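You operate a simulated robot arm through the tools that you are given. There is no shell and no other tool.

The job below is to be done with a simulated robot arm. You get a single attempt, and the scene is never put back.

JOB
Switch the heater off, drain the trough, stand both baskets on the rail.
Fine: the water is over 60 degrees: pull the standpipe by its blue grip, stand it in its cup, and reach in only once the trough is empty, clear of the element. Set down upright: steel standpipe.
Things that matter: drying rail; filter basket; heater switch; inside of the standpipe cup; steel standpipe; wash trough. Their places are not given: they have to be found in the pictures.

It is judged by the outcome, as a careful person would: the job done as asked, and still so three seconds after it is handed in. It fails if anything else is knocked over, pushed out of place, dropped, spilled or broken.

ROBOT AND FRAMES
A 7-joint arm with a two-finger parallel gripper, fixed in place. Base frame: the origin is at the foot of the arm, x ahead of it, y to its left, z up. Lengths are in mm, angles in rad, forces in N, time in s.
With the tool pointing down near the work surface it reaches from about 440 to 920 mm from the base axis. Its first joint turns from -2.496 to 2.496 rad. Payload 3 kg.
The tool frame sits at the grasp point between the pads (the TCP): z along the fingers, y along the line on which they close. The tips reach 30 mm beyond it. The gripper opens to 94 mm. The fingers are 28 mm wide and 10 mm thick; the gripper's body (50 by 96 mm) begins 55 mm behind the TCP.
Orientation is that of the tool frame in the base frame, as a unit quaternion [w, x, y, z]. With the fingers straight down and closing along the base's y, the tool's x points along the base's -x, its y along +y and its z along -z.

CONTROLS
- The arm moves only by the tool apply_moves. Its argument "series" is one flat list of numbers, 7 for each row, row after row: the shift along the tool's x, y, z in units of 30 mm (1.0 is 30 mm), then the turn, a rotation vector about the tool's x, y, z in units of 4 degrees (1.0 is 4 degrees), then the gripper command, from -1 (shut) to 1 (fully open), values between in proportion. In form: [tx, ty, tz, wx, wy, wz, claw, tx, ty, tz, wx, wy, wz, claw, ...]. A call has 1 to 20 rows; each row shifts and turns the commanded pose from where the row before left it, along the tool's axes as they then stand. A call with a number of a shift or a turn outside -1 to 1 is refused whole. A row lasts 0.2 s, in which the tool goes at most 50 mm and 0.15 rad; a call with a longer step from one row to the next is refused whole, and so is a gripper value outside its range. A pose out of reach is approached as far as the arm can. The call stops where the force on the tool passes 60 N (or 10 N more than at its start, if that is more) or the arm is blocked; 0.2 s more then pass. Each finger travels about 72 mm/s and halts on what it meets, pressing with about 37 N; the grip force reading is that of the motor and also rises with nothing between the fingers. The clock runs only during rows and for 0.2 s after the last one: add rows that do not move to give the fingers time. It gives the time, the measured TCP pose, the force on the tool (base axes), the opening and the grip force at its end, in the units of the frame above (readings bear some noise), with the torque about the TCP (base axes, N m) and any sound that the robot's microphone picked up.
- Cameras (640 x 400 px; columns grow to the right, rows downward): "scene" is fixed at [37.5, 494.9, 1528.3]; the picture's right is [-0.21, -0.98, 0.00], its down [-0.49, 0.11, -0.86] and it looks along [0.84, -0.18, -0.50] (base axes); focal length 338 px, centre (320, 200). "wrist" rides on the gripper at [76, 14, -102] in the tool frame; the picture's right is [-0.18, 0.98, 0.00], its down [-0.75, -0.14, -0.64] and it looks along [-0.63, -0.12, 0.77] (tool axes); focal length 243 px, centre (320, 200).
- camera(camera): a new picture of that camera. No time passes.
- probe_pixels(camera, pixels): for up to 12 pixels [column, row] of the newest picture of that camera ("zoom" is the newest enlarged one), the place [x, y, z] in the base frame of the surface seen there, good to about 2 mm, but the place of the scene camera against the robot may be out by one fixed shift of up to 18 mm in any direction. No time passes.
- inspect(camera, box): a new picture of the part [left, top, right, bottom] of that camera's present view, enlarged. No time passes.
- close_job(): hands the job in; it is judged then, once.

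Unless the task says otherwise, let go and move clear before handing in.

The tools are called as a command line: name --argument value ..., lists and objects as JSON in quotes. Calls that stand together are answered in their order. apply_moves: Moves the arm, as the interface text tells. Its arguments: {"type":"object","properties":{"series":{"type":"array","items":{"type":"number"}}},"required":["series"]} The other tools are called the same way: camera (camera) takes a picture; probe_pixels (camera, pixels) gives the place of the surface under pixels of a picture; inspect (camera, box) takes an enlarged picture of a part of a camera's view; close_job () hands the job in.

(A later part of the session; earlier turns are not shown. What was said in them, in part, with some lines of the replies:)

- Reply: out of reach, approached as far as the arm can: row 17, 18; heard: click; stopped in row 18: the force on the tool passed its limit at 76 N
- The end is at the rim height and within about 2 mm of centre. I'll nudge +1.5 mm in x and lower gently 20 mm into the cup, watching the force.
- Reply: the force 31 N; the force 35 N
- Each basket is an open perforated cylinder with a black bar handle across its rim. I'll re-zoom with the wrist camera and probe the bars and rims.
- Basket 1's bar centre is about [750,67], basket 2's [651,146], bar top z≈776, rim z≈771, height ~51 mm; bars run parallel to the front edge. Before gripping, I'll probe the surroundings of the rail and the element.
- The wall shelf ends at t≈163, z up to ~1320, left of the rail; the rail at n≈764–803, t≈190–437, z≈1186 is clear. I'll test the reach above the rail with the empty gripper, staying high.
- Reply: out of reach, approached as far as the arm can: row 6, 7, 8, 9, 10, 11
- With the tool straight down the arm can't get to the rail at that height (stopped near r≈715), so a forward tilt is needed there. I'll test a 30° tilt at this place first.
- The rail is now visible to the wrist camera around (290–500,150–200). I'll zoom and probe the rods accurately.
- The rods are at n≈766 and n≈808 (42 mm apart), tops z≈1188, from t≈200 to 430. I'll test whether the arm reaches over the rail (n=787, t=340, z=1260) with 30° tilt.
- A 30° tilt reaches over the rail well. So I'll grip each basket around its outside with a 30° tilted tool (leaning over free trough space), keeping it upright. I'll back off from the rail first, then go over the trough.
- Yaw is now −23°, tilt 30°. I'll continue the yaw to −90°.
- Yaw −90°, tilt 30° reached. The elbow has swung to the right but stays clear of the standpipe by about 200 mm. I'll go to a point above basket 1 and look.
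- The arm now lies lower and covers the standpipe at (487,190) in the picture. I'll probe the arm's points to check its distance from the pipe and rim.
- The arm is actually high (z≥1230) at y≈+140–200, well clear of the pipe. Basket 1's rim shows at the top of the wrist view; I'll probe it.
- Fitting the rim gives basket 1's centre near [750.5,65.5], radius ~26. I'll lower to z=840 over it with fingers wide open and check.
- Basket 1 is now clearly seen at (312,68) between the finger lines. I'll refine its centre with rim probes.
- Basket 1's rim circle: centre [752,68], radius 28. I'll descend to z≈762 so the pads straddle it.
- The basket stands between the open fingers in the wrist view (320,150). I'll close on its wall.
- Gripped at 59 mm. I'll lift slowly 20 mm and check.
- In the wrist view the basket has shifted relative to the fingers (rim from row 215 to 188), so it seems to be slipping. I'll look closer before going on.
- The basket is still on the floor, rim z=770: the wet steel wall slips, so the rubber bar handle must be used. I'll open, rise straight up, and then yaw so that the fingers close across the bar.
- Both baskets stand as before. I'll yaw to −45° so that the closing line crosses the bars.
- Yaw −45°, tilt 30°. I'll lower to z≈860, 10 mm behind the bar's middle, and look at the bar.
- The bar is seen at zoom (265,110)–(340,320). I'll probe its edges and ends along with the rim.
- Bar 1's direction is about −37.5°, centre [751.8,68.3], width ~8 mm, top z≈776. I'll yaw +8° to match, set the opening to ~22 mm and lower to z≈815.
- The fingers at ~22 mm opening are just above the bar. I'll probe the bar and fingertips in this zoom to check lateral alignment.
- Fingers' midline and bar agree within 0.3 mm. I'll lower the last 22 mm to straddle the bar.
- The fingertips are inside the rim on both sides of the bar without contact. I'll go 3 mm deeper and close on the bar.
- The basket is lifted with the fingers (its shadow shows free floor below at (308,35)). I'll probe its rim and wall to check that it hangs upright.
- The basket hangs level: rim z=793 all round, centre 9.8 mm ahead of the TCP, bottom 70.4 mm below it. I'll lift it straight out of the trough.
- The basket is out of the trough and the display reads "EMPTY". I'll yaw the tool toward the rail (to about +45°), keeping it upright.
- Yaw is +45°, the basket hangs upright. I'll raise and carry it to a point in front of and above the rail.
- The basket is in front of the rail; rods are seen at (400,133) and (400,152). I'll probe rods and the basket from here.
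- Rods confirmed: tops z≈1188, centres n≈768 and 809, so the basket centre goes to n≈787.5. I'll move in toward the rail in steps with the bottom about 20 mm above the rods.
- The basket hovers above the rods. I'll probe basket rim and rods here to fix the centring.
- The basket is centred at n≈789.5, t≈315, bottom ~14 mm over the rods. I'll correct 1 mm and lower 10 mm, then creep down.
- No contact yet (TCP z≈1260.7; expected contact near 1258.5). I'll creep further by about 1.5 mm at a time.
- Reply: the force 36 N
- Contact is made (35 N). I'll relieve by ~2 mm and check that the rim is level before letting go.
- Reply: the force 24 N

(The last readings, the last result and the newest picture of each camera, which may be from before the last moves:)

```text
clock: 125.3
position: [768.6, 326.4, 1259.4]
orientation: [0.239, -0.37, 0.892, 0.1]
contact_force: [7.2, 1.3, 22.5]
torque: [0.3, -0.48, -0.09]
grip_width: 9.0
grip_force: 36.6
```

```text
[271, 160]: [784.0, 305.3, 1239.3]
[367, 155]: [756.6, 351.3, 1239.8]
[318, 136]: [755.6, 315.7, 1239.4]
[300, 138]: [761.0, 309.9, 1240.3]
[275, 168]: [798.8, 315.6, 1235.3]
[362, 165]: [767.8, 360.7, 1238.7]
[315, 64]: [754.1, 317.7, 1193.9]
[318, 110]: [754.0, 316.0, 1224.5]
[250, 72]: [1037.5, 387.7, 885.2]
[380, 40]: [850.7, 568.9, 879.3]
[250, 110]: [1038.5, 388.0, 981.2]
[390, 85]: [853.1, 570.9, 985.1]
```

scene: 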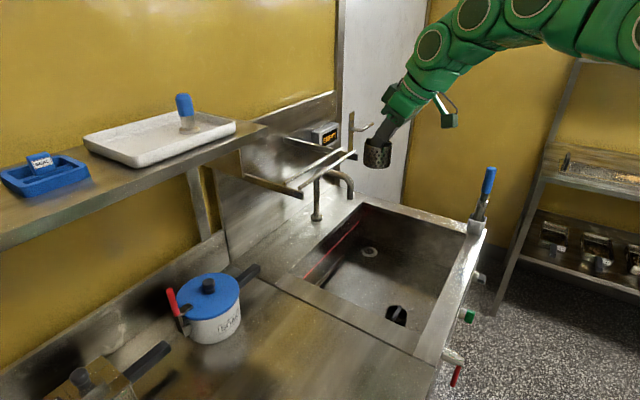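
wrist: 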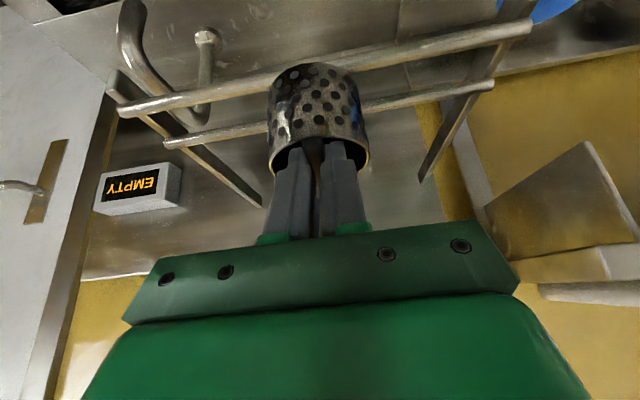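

The rim is level at z≈1239, so the bottom rests on both rods (n≈786, between 769 and 807.5). I'll relieve a bit more and open the fingers slightly to free the bar.

apply_moves --series '[-0.025, 0, -0.043, 0, 0, 0, -1, 0, 0, 0, 0, 0, 0, -1]'

apply_moves --series '[0, 0, 0, 0, 0, 0, -0.72, 0, 0, 0, 0, 0, 0, -0.6, 0, 0, 0, 0, 0, 0, -0.53, 0, 0, 0, 0, 0, 0, -0.53]'

inspect --camera "wrist" --box '[230, 50, 400, 230]'

inspect --camera "scene" --box '[290, 110, 370, 190]'

```text
clock: 125.9
position: [770.4, 326.4, 1260.3]
orientation: [0.239, -0.37, 0.892, 0.099]
contact_force: [0.9, -0.5, 0.6]
torque: [0.01, 0.0, -0.03]
grip_width: 8.7
grip_force: 37.1
```

```text
clock: 126.9
position: [770.4, 327.2, 1260.3]
orientation: [0.239, -0.37, 0.892, 0.099]
contact_force: [0.3, -0.1, -0.1]
torque: [-0.05, 0.02, 0.04]
grip_width: 21.7
grip_force: 0.1
```

```text
2.22 times, centred on (315, 140) of wrist
```

zoom: 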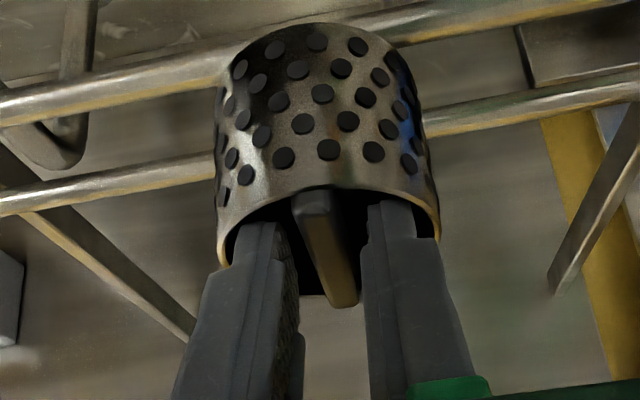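

```text
5.00 times, centred on (330, 150) of scene
```

zoom: 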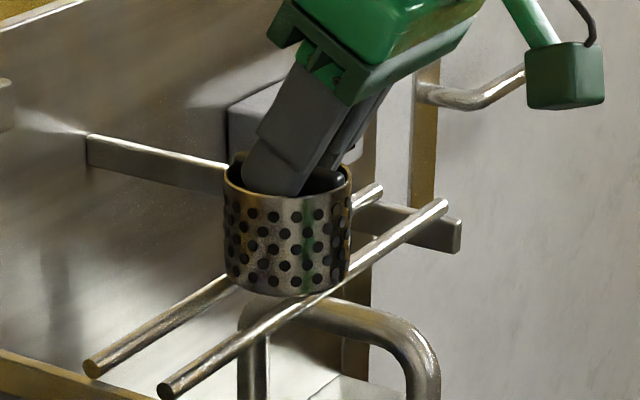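

The basket stands free on the rods with the bar between the open fingers. I'll withdraw along the fingers' own axis.

apply_moves --series '[0, 0, -0.2, 0, 0, 0, -0.53, 0, 0, -0.3, 0, 0, 0, -0.53, 0, 0, -0.5, 0, 0, 0, -0.53, 0, 0, -0.8, 0, 0, 0, -0.53, 0, 0, -0.6, 0, 0, 0, -0.53]'

camera --camera "wrist"

inspect --camera "scene" --box '[260, 90, 400, 200]'

```text
clock: 128.1
position: [746.3, 300.1, 1322.2]
orientation: [0.24, -0.37, 0.892, 0.099]
contact_force: [-0.4, -0.1, 0.5]
torque: [0.0, 0.01, -0.01]
grip_width: 22.2
grip_force: 0.0
```

```text
taken
```

wrist: 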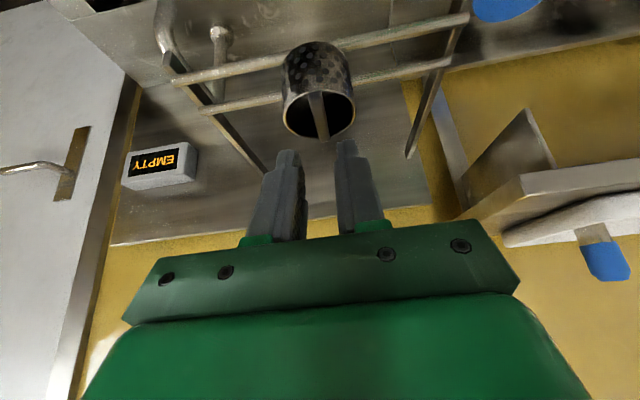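

```text
3.64 times, centred on (330, 145) of scene
```

zoom: 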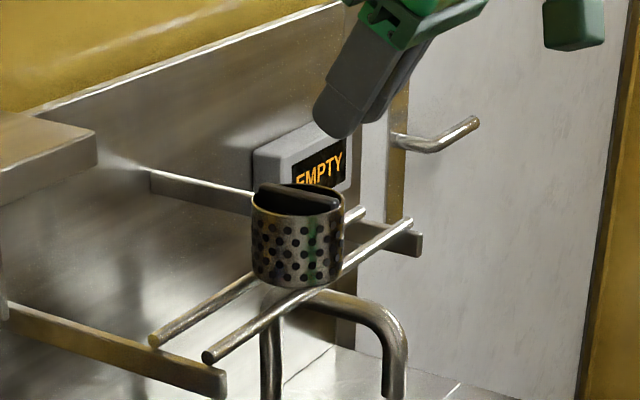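

Basket 1 stands well on the rail. Basket 2 lies nearer the left wall, so the tool must lean the other way (yaw 135°). I'll retreat over the trough first and then turn.

apply_moves --series '[0.866, 0, -0.5, 0, 0, 0, 0, 0.866, 0, -0.5, 0, 0, 0, 0, 0.866, 0, -0.5, 0, 0, 0, 0, 0.866, 0, -0.5, 0, 0, 0, 0, 0.866, 0, -0.5, 0, 0, 0, 0, 0.53, -0.453, 0.714, 0, 0, 0, 0, 0.53, -0.453, 0.714, 0, 0, 0, 0, 0.53, -0.453, 0.714, 0, 0, 0, 0, 0.53, -0.453, 0.714, 0, 0, 0, 0, 0.53, -0.453, 0.714, 0, 0, 0, 0, 0.53, -0.453, 0.714, 0, 0, 0, 0, 0.53, -0.453, 0.714, 0, 0, 0, 0, 0.53, -0.453, 0.714, 0, 0, 0, 0]'

camera --camera "wrist"

camera --camera "scene"

```text
clock: 130.9
position: [697.9, 99.8, 1111.4]
orientation: [0.24, -0.37, 0.892, 0.098]
contact_force: [-0.1, 0.5, 1.0]
torque: [0.02, -0.01, -0.03]
grip_width: 46.8
grip_force: 0.1
```

```text
taken
```

wrist: 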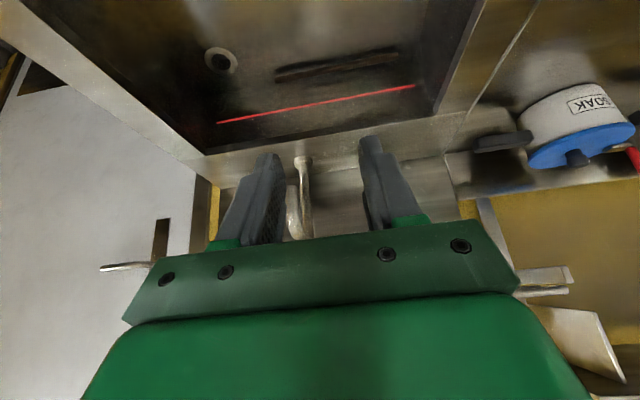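

```text
taken
```

scene: 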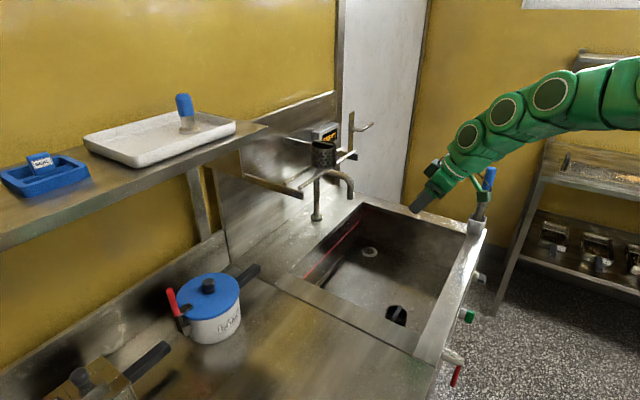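

I'll turn the yaw toward 135° in two parts, checking that the arm stays clear.

apply_moves --series '[0, 0, 0, -0.5625, 0, -0.974, 0, 0, 0, 0, -0.5625, 0, -0.974, 0, 0, 0, 0, -0.5625, 0, -0.974, 0, 0, 0, 0, -0.5625, 0, -0.974, 0, 0, 0, 0, -0.5625, 0, -0.974, 0, 0, 0, 0, -0.5625, 0, -0.974, 0, 0, 0, 0, -0.5625, 0, -0.974, 0, 0, 0, 0, -0.5625, 0, -0.974, 0, 0, 0, 0, -0.5625, 0, -0.974, 0, 0, 0, 0, -0.5625, 0, -0.974, 0]'

camera --camera "scene"

```text
clock: 133.1
position: [698.3, 101.1, 1110.0]
orientation: [-0.184, 0.684, -0.682, -0.183]
contact_force: [-0.3, -0.3, 0.6]
torque: [0.04, -0.01, 0.0]
grip_width: 46.9
grip_force: 0.1
```

```text
taken
```

scene: 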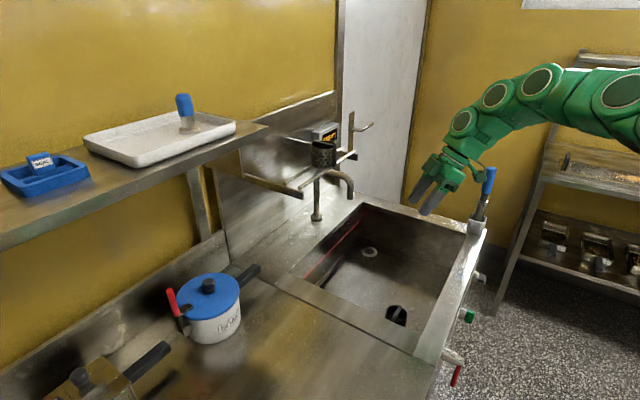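

At yaw 90° all is clear. I'll go on to 135°.

apply_moves --series '[0, 0, 0, -0.5625, 0, -0.974, 0, 0, 0, 0, -0.5625, 0, -0.974, 0, 0, 0, 0, -0.5625, 0, -0.974, 0, 0, 0, 0, -0.5625, 0, -0.974, 0, 0, 0, 0, -0.5625, 0, -0.974, 0, 0, 0, 0, -0.5625, 0, -0.974, 0, 0, 0, 0, -0.5625, 0, -0.974, 0, 0, 0, 0, -0.5625, 0, -0.974, 0, 0, 0, 0, -0.5625, 0, -0.974, 0, 0, 0, 0, -0.5625, 0, -0.974, 0]'

camera --camera "scene"

camera --camera "wrist"

```text
clock: 135.3
position: [701.0, 99.9, 1110.5]
orientation: [-0.1, 0.892, -0.369, -0.24]
contact_force: [0.2, -5.7, 1.1]
torque: [0.43, 0.03, -0.15]
grip_width: 47.1
grip_force: 0.2
```

```text
taken
```

scene: 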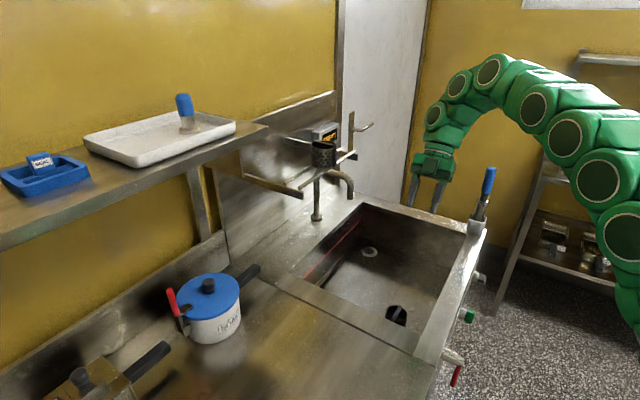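

```text
taken
```

wrist: 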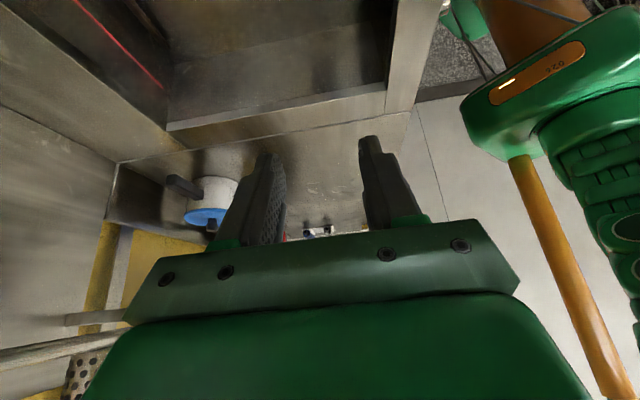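

There is a small reading of −5.7 N sideways at this pose; nothing in the scene touches the hand. I'll pause and re-read to see if it persists.

apply_moves --series '[0, 0, 0, 0, 0, 0, 0, 0, 0, 0, 0, 0, 0, 0]'

inspect --camera "scene" --box '[380, 40, 540, 220]'

```text
clock: 135.9
position: [699.0, 100.9, 1112.4]
orientation: [-0.1, 0.893, -0.368, -0.238]
contact_force: [0.2, -0.2, 1.1]
torque: [0.01, -0.01, 0.0]
grip_width: 47.1
grip_force: 0.1
```

```text
2.22 times, centred on (460, 130) of scene
```

zoom: 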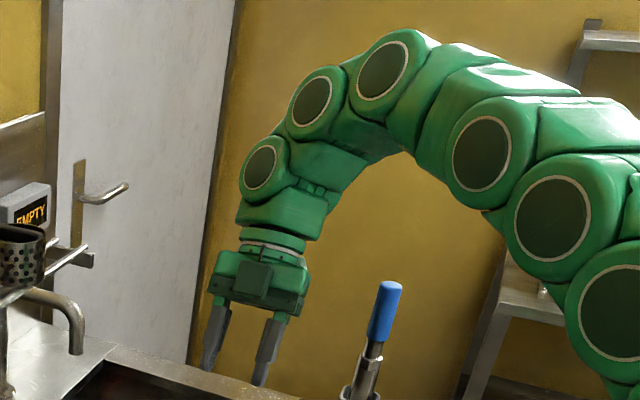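

The force is back to zero, so it was only a transient. I'll descend toward basket 2 and look at its bar.

apply_moves --series '[0.243, 0.006, 0.791, 0, 0, 0, 0, 0.243, 0.006, 0.791, 0, 0, 0, 0, 0.243, 0.006, 0.791, 0, 0, 0, 0, 0.243, 0.006, 0.791, 0, 0, 0, 0, 0.243, 0.006, 0.791, 0, 0, 0, 0, 0.243, 0.006, 0.791, 0, 0, 0, 0]'

camera --camera "scene"

camera --camera "wrist"

```text
clock: 137.3
position: [676.3, 124.1, 965.9]
orientation: [-0.101, 0.892, -0.37, -0.239]
contact_force: [-0.4, 0.3, 0.1]
torque: [-0.03, 0.0, -0.02]
grip_width: 46.8
grip_force: 0.1
```

```text
taken
```

scene: 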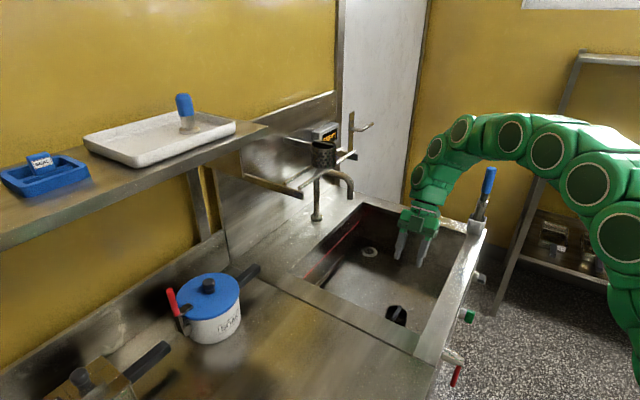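

```text
taken
```

wrist: 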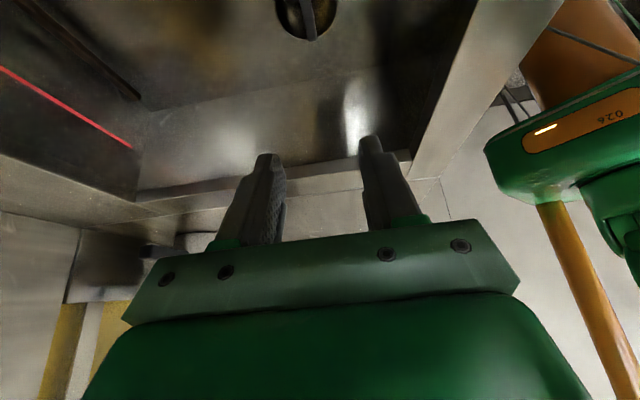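

Basket 2's bar shows at (305,15). I'll descend to z≈870 for a good look.

apply_moves --series '[0.2325, 0.018, 0.79, 0, 0, 0, 0, 0.2325, 0.018, 0.79, 0, 0, 0, 0, 0.2325, 0.018, 0.79, 0, 0, 0, 0, 0.2325, 0.018, 0.79, 0, 0, 0, 0, 0, 0, 0, 0, 0, 0, 0]'

camera --camera "wrist"

inspect --camera "wrist" --box '[230, 0, 400, 130]'

```text
clock: 138.5
position: [655.2, 139.1, 870.7]
orientation: [-0.1, 0.893, -0.368, -0.238]
contact_force: [0.4, -0.7, -0.1]
torque: [-0.05, 0.01, -0.01]
grip_width: 46.8
grip_force: 0.1
```

```text
taken
```

wrist: 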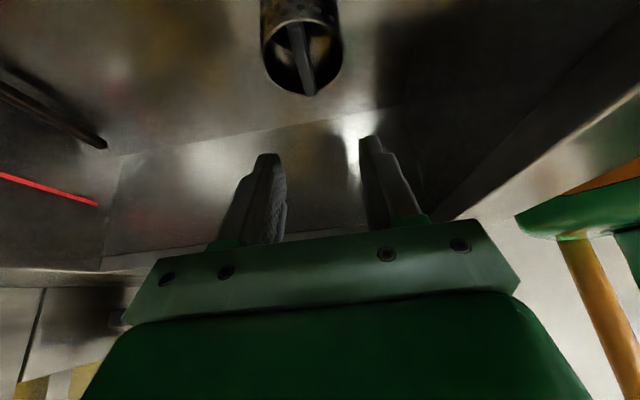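

```text
3.08 times, centred on (315, 65) of wrist
```

zoom: 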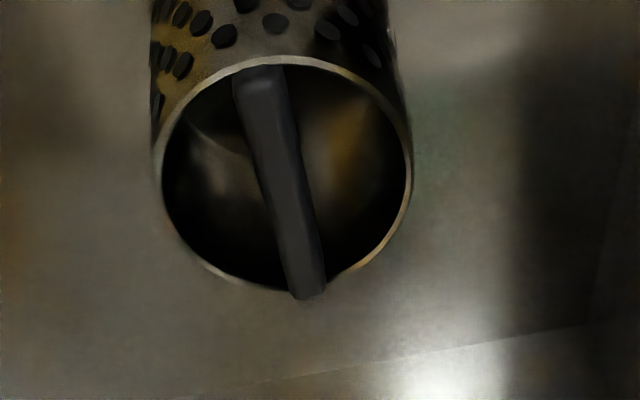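

Basket 2's bar runs in zoom from (258,80) to (308,295). I'll probe the bar's centre line, its edges and the rim.

probe_pixels --camera "zoom" --pixels '[[254, 90], [264, 130], [275, 170], [287, 215], [298, 260], [306, 290], [240, 100], [282, 100], [285, 270], [322, 270], [262, 180], [292, 180]]'

probe_pixels --camera "zoom" --pixels '[[158, 180], [410, 165], [280, 60], [230, 280], [360, 265], [175, 225], [395, 115], [190, 95], [340, 70], [395, 215], [205, 262], [400, 200]]'

```text
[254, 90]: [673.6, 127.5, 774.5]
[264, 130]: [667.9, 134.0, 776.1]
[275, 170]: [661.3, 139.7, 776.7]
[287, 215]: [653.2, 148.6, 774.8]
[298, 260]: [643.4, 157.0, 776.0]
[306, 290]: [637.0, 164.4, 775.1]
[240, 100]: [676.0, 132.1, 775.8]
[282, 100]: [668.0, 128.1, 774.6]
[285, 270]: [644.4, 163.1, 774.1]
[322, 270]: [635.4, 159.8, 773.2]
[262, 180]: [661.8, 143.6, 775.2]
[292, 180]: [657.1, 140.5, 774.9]
```

```text
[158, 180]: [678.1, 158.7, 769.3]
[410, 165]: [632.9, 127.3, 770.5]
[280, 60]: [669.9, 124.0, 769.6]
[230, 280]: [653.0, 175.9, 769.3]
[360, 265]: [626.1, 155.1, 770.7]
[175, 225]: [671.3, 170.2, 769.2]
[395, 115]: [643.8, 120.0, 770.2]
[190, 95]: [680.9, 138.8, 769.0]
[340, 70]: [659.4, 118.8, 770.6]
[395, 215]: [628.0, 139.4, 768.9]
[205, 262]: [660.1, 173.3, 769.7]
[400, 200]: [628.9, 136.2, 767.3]
```

The bar of basket 2 runs at 135° exactly, on n≈566.6, centre t≈360. I'll shift about 4 mm sideways, set the opening to 22 mm and lower to z≈816.

apply_moves --series '[0, -0.14, 0, 0, 0, 0, -0.53, 0.353, 0, 0.5, 0, 0, 0, -0.53, 0.353, 0, 0.5, 0, 0, 0, -0.53, 0.353, 0, 0.5, 0, 0, 0, -0.53, 0, 0, 0, 0, 0, 0, -0.53]'

inspect --camera "wrist" --box '[230, 50, 400, 230]'

inspect --camera "scene" --box '[350, 200, 470, 340]'

```text
clock: 139.7
position: [666.3, 137.6, 815.2]
orientation: [-0.1, 0.893, -0.369, -0.238]
contact_force: [-0.1, 0.5, -0.2]
torque: [-0.01, 0.04, -0.03]
grip_width: 22.2
grip_force: 0.0
```

```text
2.22 times, centred on (315, 140) of wrist
```

zoom: 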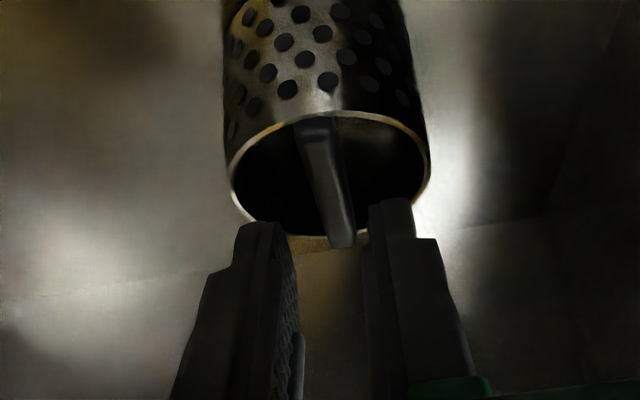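

```text
2.86 times, centred on (410, 270) of scene
```

zoom: 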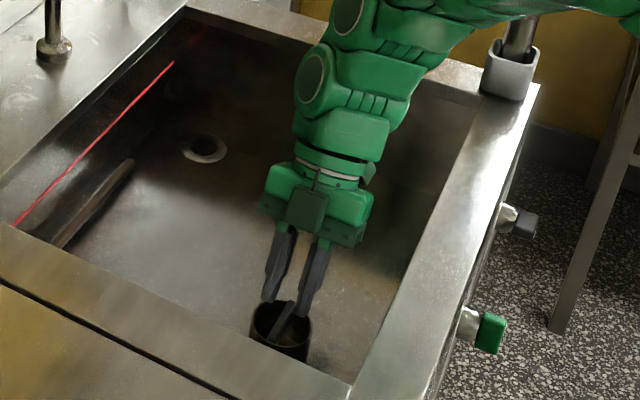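

The fingers are just above basket 2's bar. I'll re-zoom the wrist view and probe bar and finger edges.

inspect --camera "wrist" --box '[230, 50, 400, 230]'

probe_pixels --camera "zoom" --pixels '[[315, 140], [322, 170], [331, 200], [340, 230], [343, 243], [305, 160], [340, 180], [285, 235], [290, 265], [372, 215], [368, 250], [312, 150]]'

probe_pixels --camera "zoom" --pixels '[[262, 230], [390, 205], [410, 215], [245, 240], [235, 190], [428, 165], [255, 220], [300, 238], [420, 195], [330, 118], [260, 140], [400, 130]]'

```text
2.22 times, centred on (315, 140) of wrist
```

zoom: 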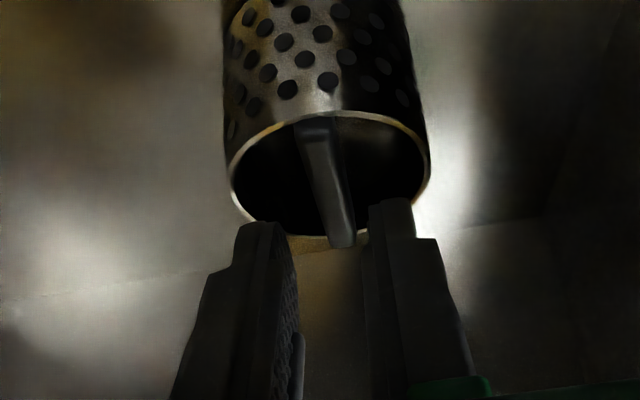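

```text
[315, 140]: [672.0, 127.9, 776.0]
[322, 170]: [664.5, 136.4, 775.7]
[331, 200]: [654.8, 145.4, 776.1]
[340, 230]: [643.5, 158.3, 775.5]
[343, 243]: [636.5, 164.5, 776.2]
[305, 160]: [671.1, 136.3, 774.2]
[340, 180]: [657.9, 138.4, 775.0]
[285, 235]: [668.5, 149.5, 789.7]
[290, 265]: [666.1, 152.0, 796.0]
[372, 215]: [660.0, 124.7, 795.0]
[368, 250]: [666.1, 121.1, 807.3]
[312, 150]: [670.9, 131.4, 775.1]
```

```text
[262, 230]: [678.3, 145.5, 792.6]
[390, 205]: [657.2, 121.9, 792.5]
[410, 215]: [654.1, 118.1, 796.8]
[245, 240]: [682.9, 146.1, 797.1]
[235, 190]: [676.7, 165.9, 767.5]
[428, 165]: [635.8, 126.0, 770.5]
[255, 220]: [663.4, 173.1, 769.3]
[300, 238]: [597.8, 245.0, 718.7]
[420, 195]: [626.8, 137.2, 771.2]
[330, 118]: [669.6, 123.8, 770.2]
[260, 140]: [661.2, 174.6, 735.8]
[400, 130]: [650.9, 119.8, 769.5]
```

Bar and finger midline agree within 0.8 mm; along the bar I need 4 mm forward. I'll lower 24 mm to straddle it.

apply_moves --series '[0.071, 0.007, 0.19, 0, 0, 0, -0.53, 0.071, 0.007, 0.19, 0, 0, 0, -0.53, 0.071, 0.007, 0.19, 0, 0, 0, -0.53, 0.071, 0.007, 0.19, 0, 0, 0, -0.53, 0, 0, 0, 0, 0, 0, -0.53]'

inspect --camera "wrist" --box '[230, 50, 400, 230]'

```text
clock: 140.9
position: [661.1, 140.0, 790.8]
orientation: [-0.099, 0.893, -0.369, -0.239]
contact_force: [0.0, -0.4, -1.0]
torque: [-0.01, 0.02, -0.01]
grip_width: 22.1
grip_force: 0.1
```

```text
2.22 times, centred on (315, 140) of wrist
```

zoom: 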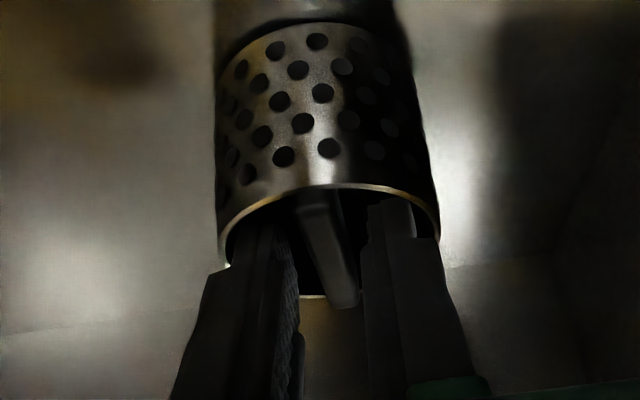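

The fingers straddle the bar just as with basket 1, without contact. I'll close and lift a little.

apply_moves --series '[0, 0, 0, 0, 0, 0, -1, 0, 0, 0, 0, 0, 0, -1, 0, 0, 0, 0, 0, 0, -1, 0, 0, 0, 0, 0, 0, -1]'

apply_moves --series '[-0.1, 0, -0.173, 0, 0, 0, -1, -0.15, 0, -0.26, 0, 0, 0, -1, -0.15, 0, -0.26, 0, 0, 0, -1, 0, 0, 0, 0, 0, 0, -1]'

inspect --camera "wrist" --box '[230, 50, 400, 230]'

probe_pixels --camera "zoom" --pixels '[[222, 240], [436, 225], [330, 188], [260, 205], [400, 195], [232, 270], [425, 262], [320, 30], [230, 70], [405, 65], [320, 120], [320, 40]]'

```text
clock: 141.9
position: [661.0, 142.1, 790.0]
orientation: [-0.099, 0.893, -0.368, -0.238]
contact_force: [-0.3, -0.2, 0.2]
torque: [0.0, 0.0, 0.0]
grip_width: 9.0
grip_force: 36.3
```

```text
clock: 142.9
position: [658.5, 141.3, 814.3]
orientation: [-0.099, 0.893, -0.369, -0.238]
contact_force: [0.2, 0.5, -1.0]
torque: [0.02, 0.0, -0.03]
grip_width: 8.7
grip_force: 37.9
```

```text
2.22 times, centred on (315, 140) of wrist
```

zoom: 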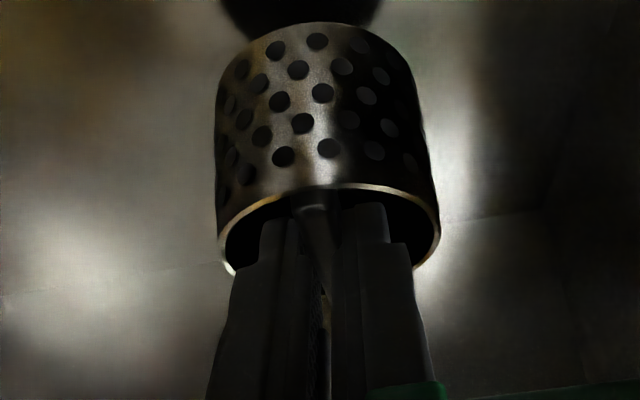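

```text
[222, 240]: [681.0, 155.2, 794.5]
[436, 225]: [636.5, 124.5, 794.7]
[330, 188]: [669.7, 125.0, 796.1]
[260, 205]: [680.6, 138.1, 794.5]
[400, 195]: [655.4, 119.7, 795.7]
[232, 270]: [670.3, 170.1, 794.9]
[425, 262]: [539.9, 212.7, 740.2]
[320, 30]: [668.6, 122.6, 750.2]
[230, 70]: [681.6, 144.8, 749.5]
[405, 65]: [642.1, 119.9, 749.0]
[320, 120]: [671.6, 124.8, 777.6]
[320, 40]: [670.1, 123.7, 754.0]
```

Basket 2 is lifted and level (rim z≈795). I'll raise it straight out of the trough.

apply_moves --series '[-0.25, 0, -0.433, 0, 0, 0, -1, -0.478, 0, -0.829, 0, 0, 0, -1, -0.478, 0, -0.829, 0, 0, 0, -1, -0.478, 0, -0.829, 0, 0, 0, -1, -0.478, 0, -0.829, 0, 0, 0, -1, -0.478, 0, -0.829, 0, 0, 0, -1, -0.478, 0, -0.829, 0, 0, 0, -1, -0.478, 0, -0.829, 0, 0, 0, -1, -0.478, 0, -0.829, 0, 0, 0, -1, -0.478, 0, -0.829, 0, 0, 0, -1, -0.478, 0, -0.829, 0, 0, 0, -1]'

camera --camera "wrist"

camera --camera "scene"

```text
clock: 145.3
position: [662.2, 140.1, 1116.3]
orientation: [-0.1, 0.893, -0.37, -0.238]
contact_force: [0.2, 0.2, -0.5]
torque: [0.03, -0.04, -0.02]
grip_width: 8.8
grip_force: 37.3
```

```text
taken
```

wrist: 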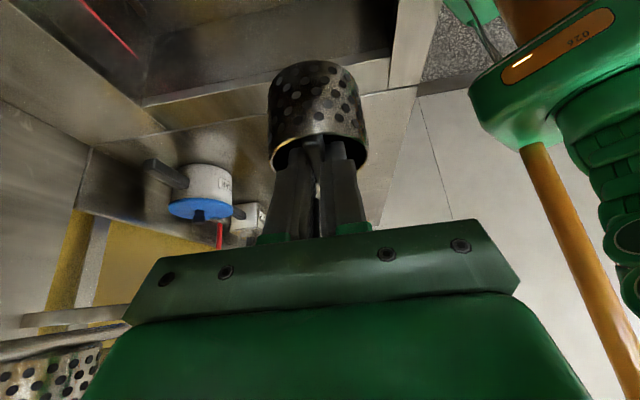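

```text
taken
```

scene: 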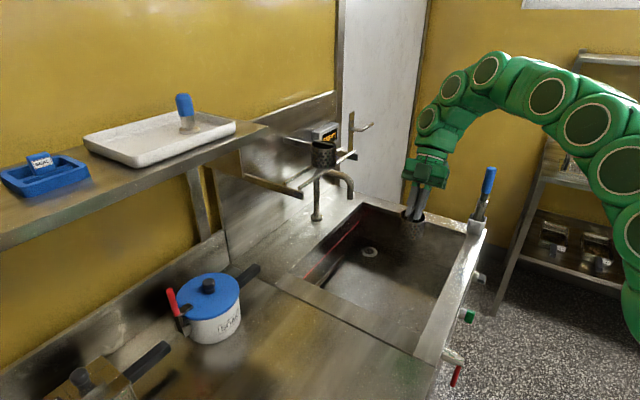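

I'll yaw back from 135° to 45° keeping the basket level.

apply_moves --series '[0, 0, 0, 0.5625, 0, 0.974, -1, 0, 0, 0, 0.5625, 0, 0.974, -1, 0, 0, 0, 0.5625, 0, 0.974, -1, 0, 0, 0, 0.5625, 0, 0.974, -1, 0, 0, 0, 0.5625, 0, 0.974, -1, 0, 0, 0, 0.5625, 0, 0.974, -1, 0, 0, 0, 0.5625, 0, 0.974, -1, 0, 0, 0, 0.5625, 0, 0.974, -1, 0, 0, 0, 0.5625, 0, 0.974, -1, 0, 0, 0, 0.5625, 0, 0.974, -1, 0, 0, 0, 0.5625, 0, 0.974, -1, 0, 0, 0, 0.5625, 0, 0.974, -1, 0, 0, 0, 0.5625, 0, 0.974, -1, 0, 0, 0, 0.5625, 0, 0.974, -1, 0, 0, 0, 0.5625, 0, 0.974, -1, 0, 0, 0, 0.5625, 0, 0.974, -1, 0, 0, 0, 0.5625, 0, 0.974, -1, 0, 0, 0, 0.5625, 0, 0.974, -1, 0, 0, 0, 0.5625, 0, 0.974, -1, 0, 0, 0, 0.5625, 0, 0.974, -1]'

camera --camera "wrist"

camera --camera "scene"

```text
clock: 149.5
position: [658.9, 140.5, 1117.3]
orientation: [0.239, -0.37, 0.892, 0.099]
contact_force: [1.0, -0.1, 0.1]
torque: [-0.02, 0.0, 0.01]
grip_width: 8.8
grip_force: 36.9
```

```text
taken
```

wrist: 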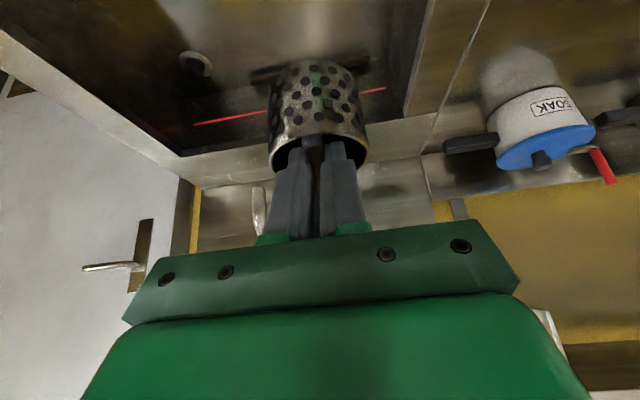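

```text
taken
```

scene: 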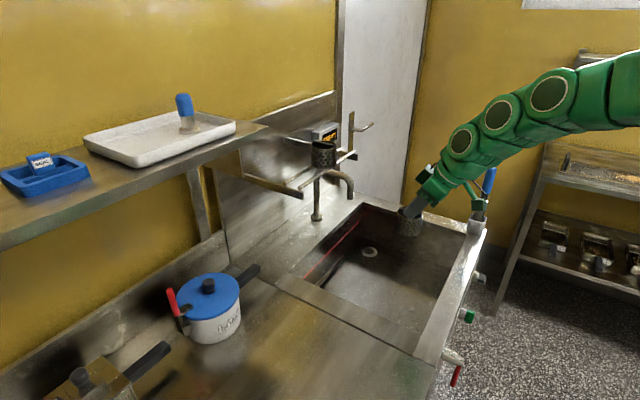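

The basket is level at yaw 45°. I'll carry it up to in front of the rail at t=230 (left of basket 1).

apply_moves --series '[-0.592, 0.506, -0.398, 0, 0, 0, -1, -0.592, 0.506, -0.398, 0, 0, 0, -1, -0.592, 0.506, -0.398, 0, 0, 0, -1, -0.592, 0.506, -0.398, 0, 0, 0, -1, -0.592, 0.506, -0.398, 0, 0, 0, -1, -0.592, 0.506, -0.398, 0, 0, 0, -1, -0.592, 0.506, -0.398, 0, 0, 0, -1, -0.592, 0.506, -0.398, 0, 0, 0, -1, -0.592, 0.506, -0.398, 0, 0, 0, -1]'

camera --camera "wrist"

camera --camera "scene"

```text
clock: 151.5
position: [624.1, 297.5, 1291.2]
orientation: [0.241, -0.37, 0.892, 0.1]
contact_force: [-0.6, 0.6, -0.4]
torque: [0.0, 0.0, 0.02]
grip_width: 9.1
grip_force: 36.7
```

```text
taken
```

wrist: 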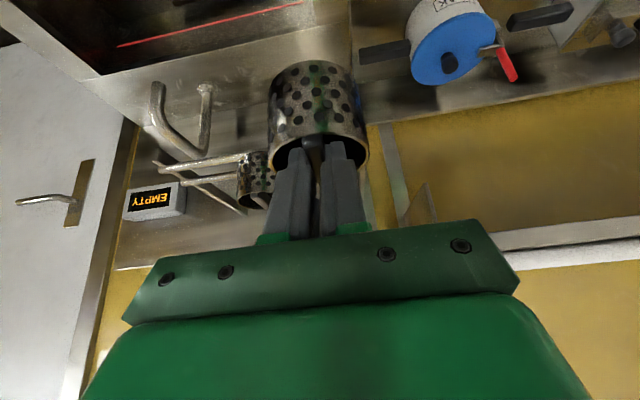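

```text
taken
```

scene: 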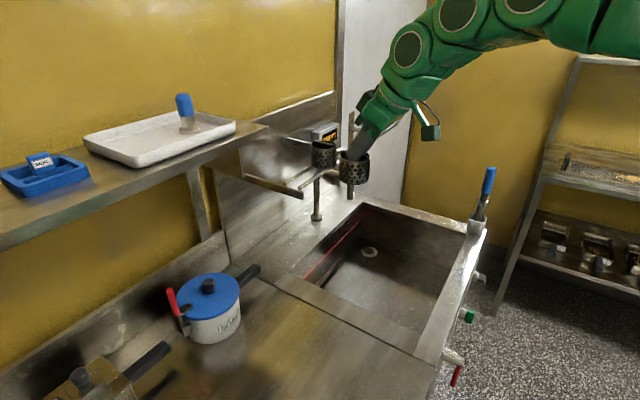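

Basket 2 is in front of the rail, basket 1 visible at (257,180). I'll probe the held basket, and the shelf end and basket 1 for clearance.

probe_pixels --camera "wrist" --pixels '[[271, 160], [367, 155], [318, 137], [300, 140], [275, 172], [316, 66], [318, 100], [240, 165], [262, 158], [255, 205], [270, 165], [245, 190]]'

probe_pixels --camera "wrist" --pixels '[[430, 205], [425, 185], [500, 235], [520, 260], [400, 200], [390, 150], [500, 218], [600, 225], [600, 250], [420, 215], [372, 190], [375, 150]]'

inspect --camera "scene" --box '[260, 90, 400, 220]'

```text
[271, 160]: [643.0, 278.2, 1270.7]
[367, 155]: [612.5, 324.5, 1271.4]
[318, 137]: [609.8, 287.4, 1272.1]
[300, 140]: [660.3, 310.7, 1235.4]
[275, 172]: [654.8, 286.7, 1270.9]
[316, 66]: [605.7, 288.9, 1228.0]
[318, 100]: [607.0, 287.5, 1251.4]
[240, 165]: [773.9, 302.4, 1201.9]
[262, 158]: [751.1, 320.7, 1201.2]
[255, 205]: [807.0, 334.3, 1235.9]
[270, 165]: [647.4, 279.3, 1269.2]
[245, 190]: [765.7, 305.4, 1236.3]
```

```text
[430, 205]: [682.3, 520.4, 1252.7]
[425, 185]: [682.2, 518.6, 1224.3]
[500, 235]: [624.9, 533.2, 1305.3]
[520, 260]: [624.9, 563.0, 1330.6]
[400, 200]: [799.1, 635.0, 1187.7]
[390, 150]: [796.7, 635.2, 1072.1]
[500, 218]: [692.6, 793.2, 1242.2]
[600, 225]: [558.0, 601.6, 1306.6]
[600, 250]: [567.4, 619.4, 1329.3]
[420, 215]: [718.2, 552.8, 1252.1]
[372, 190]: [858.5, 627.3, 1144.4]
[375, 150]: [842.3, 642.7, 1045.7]
```

```text
3.08 times, centred on (330, 155) of scene
```

zoom: 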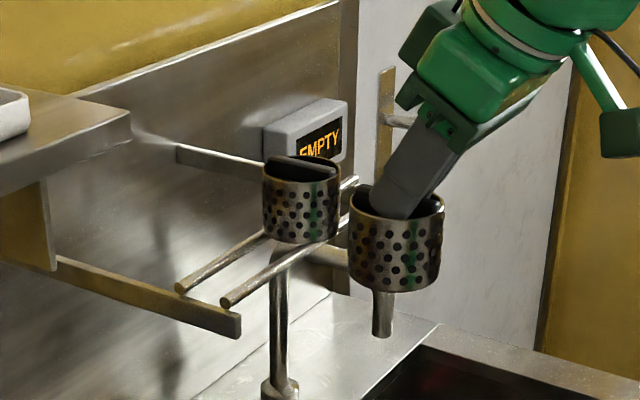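

Held basket centre is n≈662.6, t≈231.5, bottom at z≈1221; basket 1 keeps 25 mm distance. I'll move in over the rods in two parts.

apply_moves --series '[-0.4175, 0, 0.318, 0, 0, 0, -1, -0.4175, 0, 0.318, 0, 0, 0, -1, -0.4175, 0, 0.318, 0, 0, 0, -1, -0.4175, 0, 0.318, 0, 0, 0, -1]'

apply_moves --series '[-0.4175, 0, 0.318, 0, 0, 0, -1, -0.4175, 0, 0.318, 0, 0, 0, -1, -0.4175, 0, 0.318, 0, 0, 0, -1, -0.4175, 0, 0.318, 0, 0, 0, -1, 0, 0, 0, 0, 0, 0, -1]'

camera --camera "wrist"

inspect --camera "scene" --box '[260, 90, 400, 220]'

probe_pixels --camera "wrist" --pixels '[[271, 160], [367, 155], [318, 136], [300, 138], [275, 168], [362, 165], [315, 64], [318, 110], [250, 66], [380, 38], [400, 80], [420, 74]]'

```text
clock: 152.5
position: [668.1, 342.0, 1281.8]
orientation: [0.24, -0.37, 0.892, 0.099]
contact_force: [0.0, -0.1, -0.8]
torque: [-0.04, 0.0, -0.01]
grip_width: 9.0
grip_force: 37.1
```

```text
clock: 153.7
position: [712.7, 384.9, 1274.7]
orientation: [0.24, -0.37, 0.892, 0.099]
contact_force: [-0.1, 0.5, -0.3]
torque: [0.0, -0.01, 0.03]
grip_width: 8.9
grip_force: 37.3
```

```text
taken
```

wrist: 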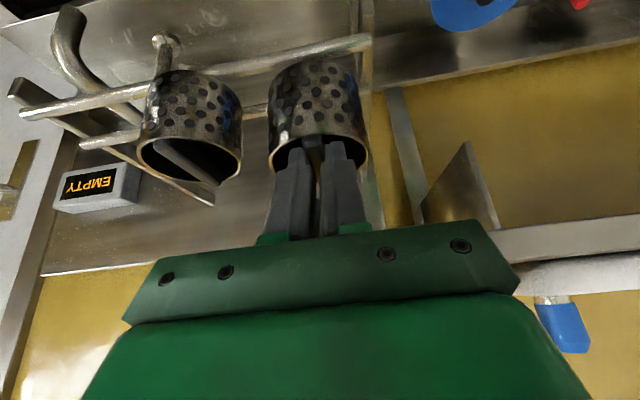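

```text
3.08 times, centred on (330, 155) of scene
```

zoom: 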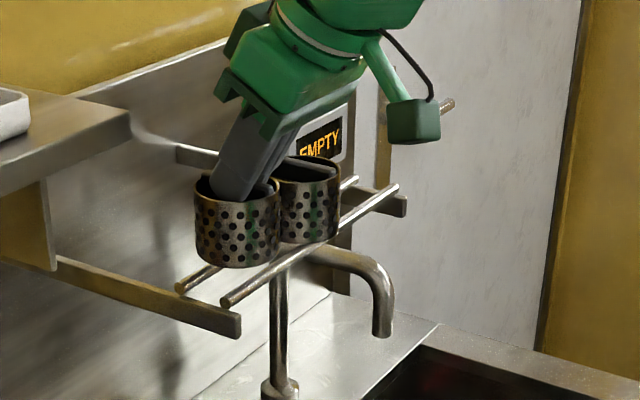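

```text
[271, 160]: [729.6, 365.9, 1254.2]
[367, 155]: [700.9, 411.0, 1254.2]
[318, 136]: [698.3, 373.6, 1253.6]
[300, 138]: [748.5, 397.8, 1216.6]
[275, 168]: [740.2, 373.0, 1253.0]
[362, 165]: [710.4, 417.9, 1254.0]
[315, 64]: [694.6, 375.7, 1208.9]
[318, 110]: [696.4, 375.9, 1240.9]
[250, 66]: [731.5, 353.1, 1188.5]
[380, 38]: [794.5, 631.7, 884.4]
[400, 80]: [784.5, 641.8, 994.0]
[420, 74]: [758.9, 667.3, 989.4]
```

The held basket is at n≈786, t≈231.5, bottom z≈1204. I'll shift 2 mm inward and lower 10 mm, then creep to contact.

apply_moves --series '[-0.058, 0, 0.033, 0, 0, 0, -1, 0.083, 0, 0.144, 0, 0, 0, -1, 0.083, 0, 0.144, 0, 0, 0, -1, 0, 0, 0, 0, 0, 0, -1]'

apply_moves --series '[0.033, 0, 0.058, 0, 0, 0, -1, 0, 0, 0, 0, 0, 0, -1]'

apply_moves --series '[0.025, 0, 0.043, 0, 0, 0, -1, 0, 0, 0, 0, 0, 0, -1]'

```text
clock: 154.7
position: [713.4, 388.3, 1265.5]
orientation: [0.241, -0.37, 0.892, 0.099]
contact_force: [-0.3, 0.6, -0.1]
torque: [0.01, 0.0, -0.01]
grip_width: 8.8
grip_force: 37.3
```

```text
clock: 155.3
position: [713.5, 387.0, 1263.2]
orientation: [0.24, -0.37, 0.892, 0.1]
contact_force: [-0.4, -0.2, -1.0]
torque: [0.01, -0.04, 0.05]
grip_width: 8.9
grip_force: 36.7
```

```text
clock: 155.9
position: [713.3, 387.8, 1261.9]
orientation: [0.241, -0.37, 0.892, 0.099]
contact_force: [-0.2, 0.5, -0.4]
torque: [-0.03, -0.01, -0.02]
grip_width: 9.0
grip_force: 37.0
```

No contact yet; I'll creep on by about 1.5 mm at a time.

apply_moves --series '[0.025, 0, 0.043, 0, 0, 0, -1, 0, 0, 0, 0, 0, 0, -1]'

apply_moves --series '[0.02, 0, 0.035, 0, 0, 0, -1, 0, 0, 0, 0, 0, 0, -1]'

```text
clock: 156.5
position: [714.8, 388.1, 1260.9]
orientation: [0.241, -0.371, 0.892, 0.099]
contact_force: [-2.5, 1.8, 8.9]
torque: [-0.05, 0.03, -0.03]
grip_width: 8.6
grip_force: 37.2
```

```text
clock: 157.1
position: [713.7, 386.8, 1260.1]
orientation: [0.242, -0.37, 0.891, 0.1]
contact_force: [4.9, 3.4, 30.4]
torque: [0.14, -0.25, 0.0]
grip_width: 8.6
grip_force: 37.1
```

Contact is made (30 N). I'll relieve it by ~1.7 mm and check the rim's level.

apply_moves --series '[-0.028, 0, -0.049, 0, 0, 0, -1, 0, 0, 0, 0, 0, 0, -1]'

camera --camera "wrist"

probe_pixels --camera "wrist" --pixels '[[271, 160], [367, 155], [318, 136], [275, 168], [362, 165], [315, 64], [318, 110], [355, 140], [285, 145], [250, 70], [200, 80], [340, 48]]'

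```text
clock: 157.7
position: [713.1, 386.7, 1260.0]
orientation: [0.241, -0.37, 0.892, 0.1]
contact_force: [5.3, 4.5, 23.4]
torque: [0.37, -0.5, -0.03]
grip_width: 8.8
grip_force: 37.0
```

```text
taken
```

wrist: 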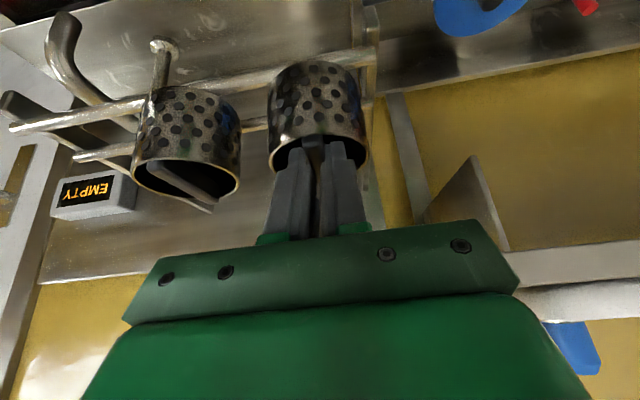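

```text
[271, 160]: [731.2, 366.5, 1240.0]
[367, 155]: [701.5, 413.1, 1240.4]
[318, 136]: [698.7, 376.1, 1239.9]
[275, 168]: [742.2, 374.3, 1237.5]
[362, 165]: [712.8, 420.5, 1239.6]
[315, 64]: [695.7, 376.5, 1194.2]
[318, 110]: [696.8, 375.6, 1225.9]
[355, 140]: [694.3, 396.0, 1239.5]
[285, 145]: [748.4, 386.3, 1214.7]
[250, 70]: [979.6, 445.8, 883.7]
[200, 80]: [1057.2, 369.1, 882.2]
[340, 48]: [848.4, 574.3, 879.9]
```

The rim is level at z≈1240, centre n≈788, t≈231: it rests well on both rods. I'll relieve a bit more and open the fingers.

apply_moves --series '[-0.025, 0, -0.043, 0, 0, 0, -1, 0, 0, 0, 0, 0, 0, -1]'

apply_moves --series '[0, 0, 0, 0, 0, 0, -0.72, 0, 0, 0, 0, 0, 0, -0.6, 0, 0, 0, 0, 0, 0, -0.53, 0, 0, 0, 0, 0, 0, -0.53]'

inspect --camera "wrist" --box '[120, 50, 400, 230]'

inspect --camera "scene" --box '[270, 100, 380, 190]'

```text
clock: 158.3
position: [714.0, 387.4, 1260.0]
orientation: [0.238, -0.37, 0.892, 0.099]
contact_force: [0.4, -0.2, 0.4]
torque: [-0.01, 0.05, 0.05]
grip_width: 8.9
grip_force: 37.1
```

```text
clock: 159.3
position: [714.6, 387.6, 1263.3]
orientation: [0.24, -0.37, 0.892, 0.1]
contact_force: [-0.9, -1.0, 0.1]
torque: [0.0, 0.0, -0.01]
grip_width: 22.1
grip_force: 0.1
```

```text
2.22 times, centred on (260, 140) of wrist
```

zoom: 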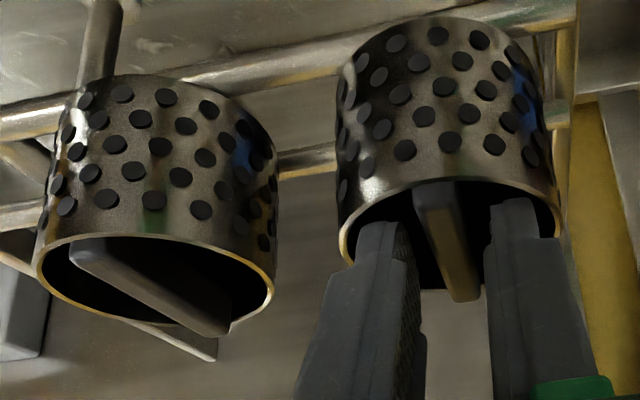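

```text
4.44 times, centred on (325, 145) of scene
```

zoom: 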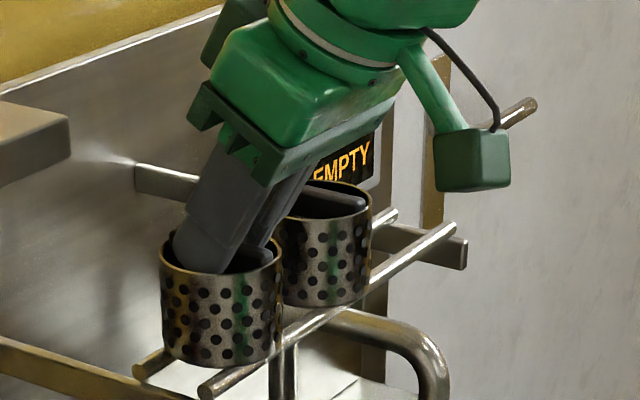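

Both baskets stand on the rail and the fingers are free of the bar. I'll withdraw along the fingers' axis.

apply_moves --series '[0, 0, -0.2, 0, 0, 0, -0.53, 0, 0, -0.3, 0, 0, 0, -0.53, 0, 0, -0.5, 0, 0, 0, -0.53, 0, 0, -0.8, 0, 0, 0, -0.53, 0, 0, -0.6, 0, 0, 0, -0.53]'

apply_moves --series '[0.866, 0, -0.5, 0, 0, 0, -0.5, 0.866, 0, -0.5, 0, 0, 0, -0.5, 0.866, 0, -0.5, 0, 0, 0, -0.5, 0.866, 0, -0.5, 0, 0, 0, -0.5, 0.866, 0, -0.5, 0, 0, 0, -0.5, 0, -0.8, 0, 0, 0, 0, -0.5, 0, -0.8, 0, 0, 0, 0, -0.5, 0, -0.8, 0, 0, 0, 0, -0.5, 0, -0.8, 0, 0, 0, 0, -0.5]'

camera --camera "scene"

inspect --camera "scene" --box '[260, 100, 380, 200]'

inspect --camera "scene" --box '[400, 150, 540, 340]'

camera --camera "wrist"

```text
clock: 160.5
position: [687.3, 362.1, 1324.7]
orientation: [0.24, -0.37, 0.892, 0.1]
contact_force: [0.4, -0.6, -0.1]
torque: [-0.01, 0.01, 0.02]
grip_width: 22.1
grip_force: 0.1
```

```text
clock: 162.5
position: [647.7, 186.3, 1322.8]
orientation: [0.24, -0.37, 0.892, 0.1]
contact_force: [0.2, 0.7, -0.3]
torque: [-0.02, 0.0, 0.0]
grip_width: 23.6
grip_force: 0.1
```

```text
taken
```

scene: 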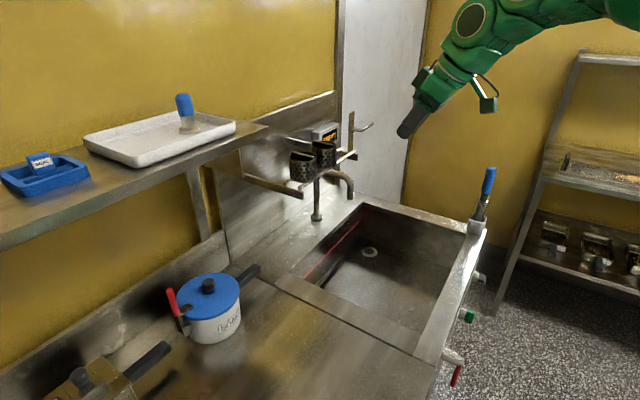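

```text
4.00 times, centred on (320, 150) of scene
```

zoom: 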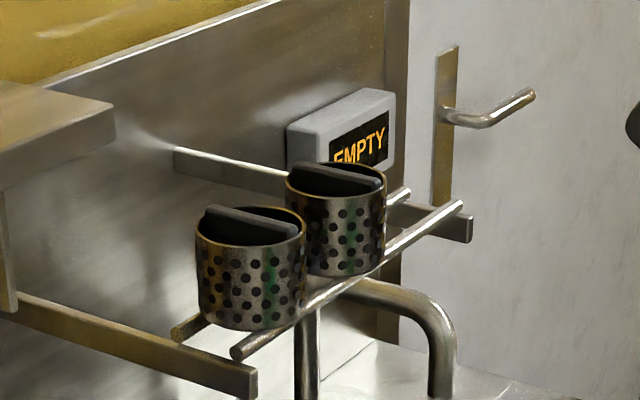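

```text
2.11 times, centred on (470, 245) of scene
```

zoom: 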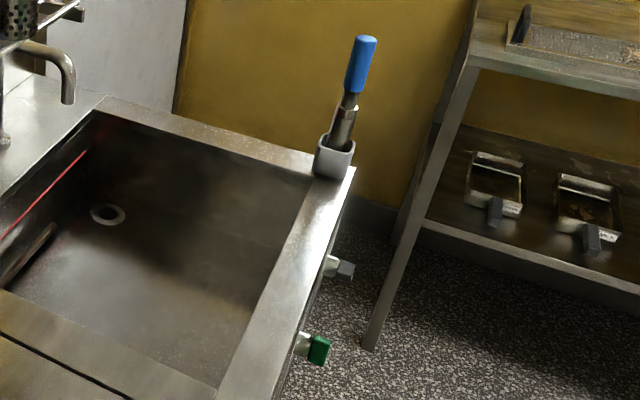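

```text
taken
```

wrist: 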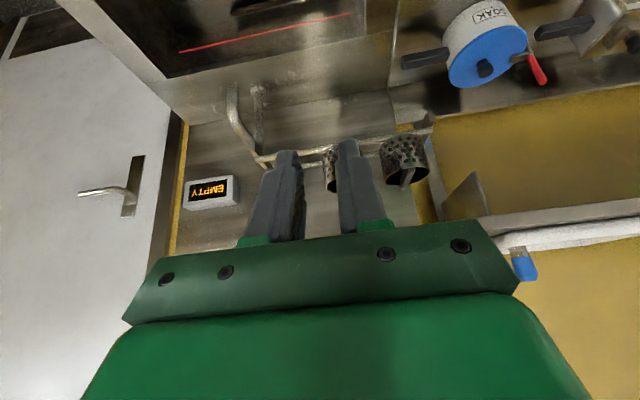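

Both baskets stand on the rail, trough empty, arm clear. I'll check the standpipe's uprightness and heater knob once more before handing in.

inspect --camera "scene" --box '[440, 150, 540, 250]'

probe_pixels --camera "zoom" --pixels '[[323, 80], [318, 110], [313, 135], [303, 175], [295, 205], [290, 235], [286, 250], [280, 330], [300, 260], [255, 270], [276, 250], [304, 250]]'

inspect --camera "scene" --box '[430, 260, 510, 340]'

```text
4.00 times, centred on (490, 200) of scene
```

zoom: 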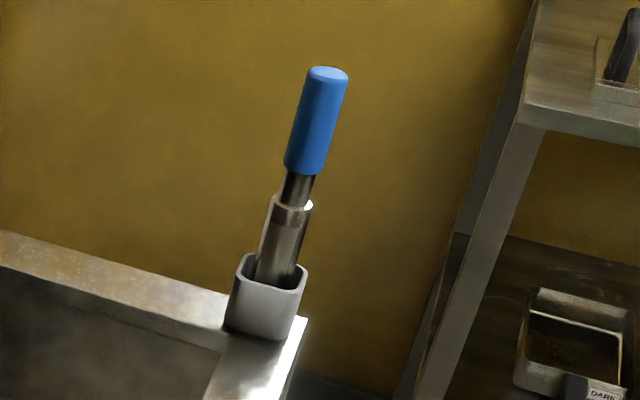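

```text
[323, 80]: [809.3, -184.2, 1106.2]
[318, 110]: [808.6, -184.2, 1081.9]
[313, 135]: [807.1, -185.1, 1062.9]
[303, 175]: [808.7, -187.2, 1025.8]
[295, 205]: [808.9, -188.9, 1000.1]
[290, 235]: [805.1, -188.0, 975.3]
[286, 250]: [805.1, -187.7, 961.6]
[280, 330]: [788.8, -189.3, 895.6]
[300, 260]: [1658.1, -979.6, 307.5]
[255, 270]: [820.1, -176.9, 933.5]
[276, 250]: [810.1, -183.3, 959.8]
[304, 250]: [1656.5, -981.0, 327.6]
```

```text
5.00 times, centred on (470, 300) of scene
```

zoom: 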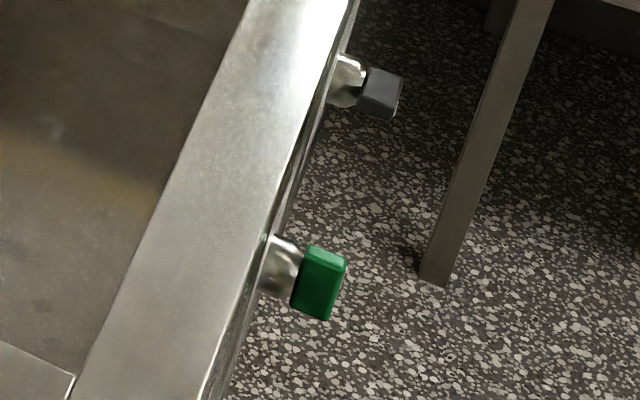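

The standpipe stands upright in its cup (under 2° of lean over its length). The heater knob points to "O" with its lamp out, the display reads EMPTY, both baskets stand on the rail, and the gripper is open and clear. I'm handing the job in.

close_job

```text
The job is handed in.
```

The job is done and handed in: the heater is off, the trough is drained, and both baskets are standing on the drying rail.

- **Heater:** I turned the green knob from "I" to "O", heard it click, and its orange lamp went out.
- **Draining:** I pulled the standpipe by its blue grip and stood it in its cup. It leans by less than 2°. The display now reads EMPTY.
- **Baskets:** I reached in only after the trough was empty, and kept well away from the element. My first grip, around the outside of one basket, slipped on the wet steel. The basket stayed standing in place, so I lifted both by their bar handles instead. They rest level on both rods, about 25 mm apart.

I saw nothing else knocked, spilled or moved. The gripper is open and clear of everything.
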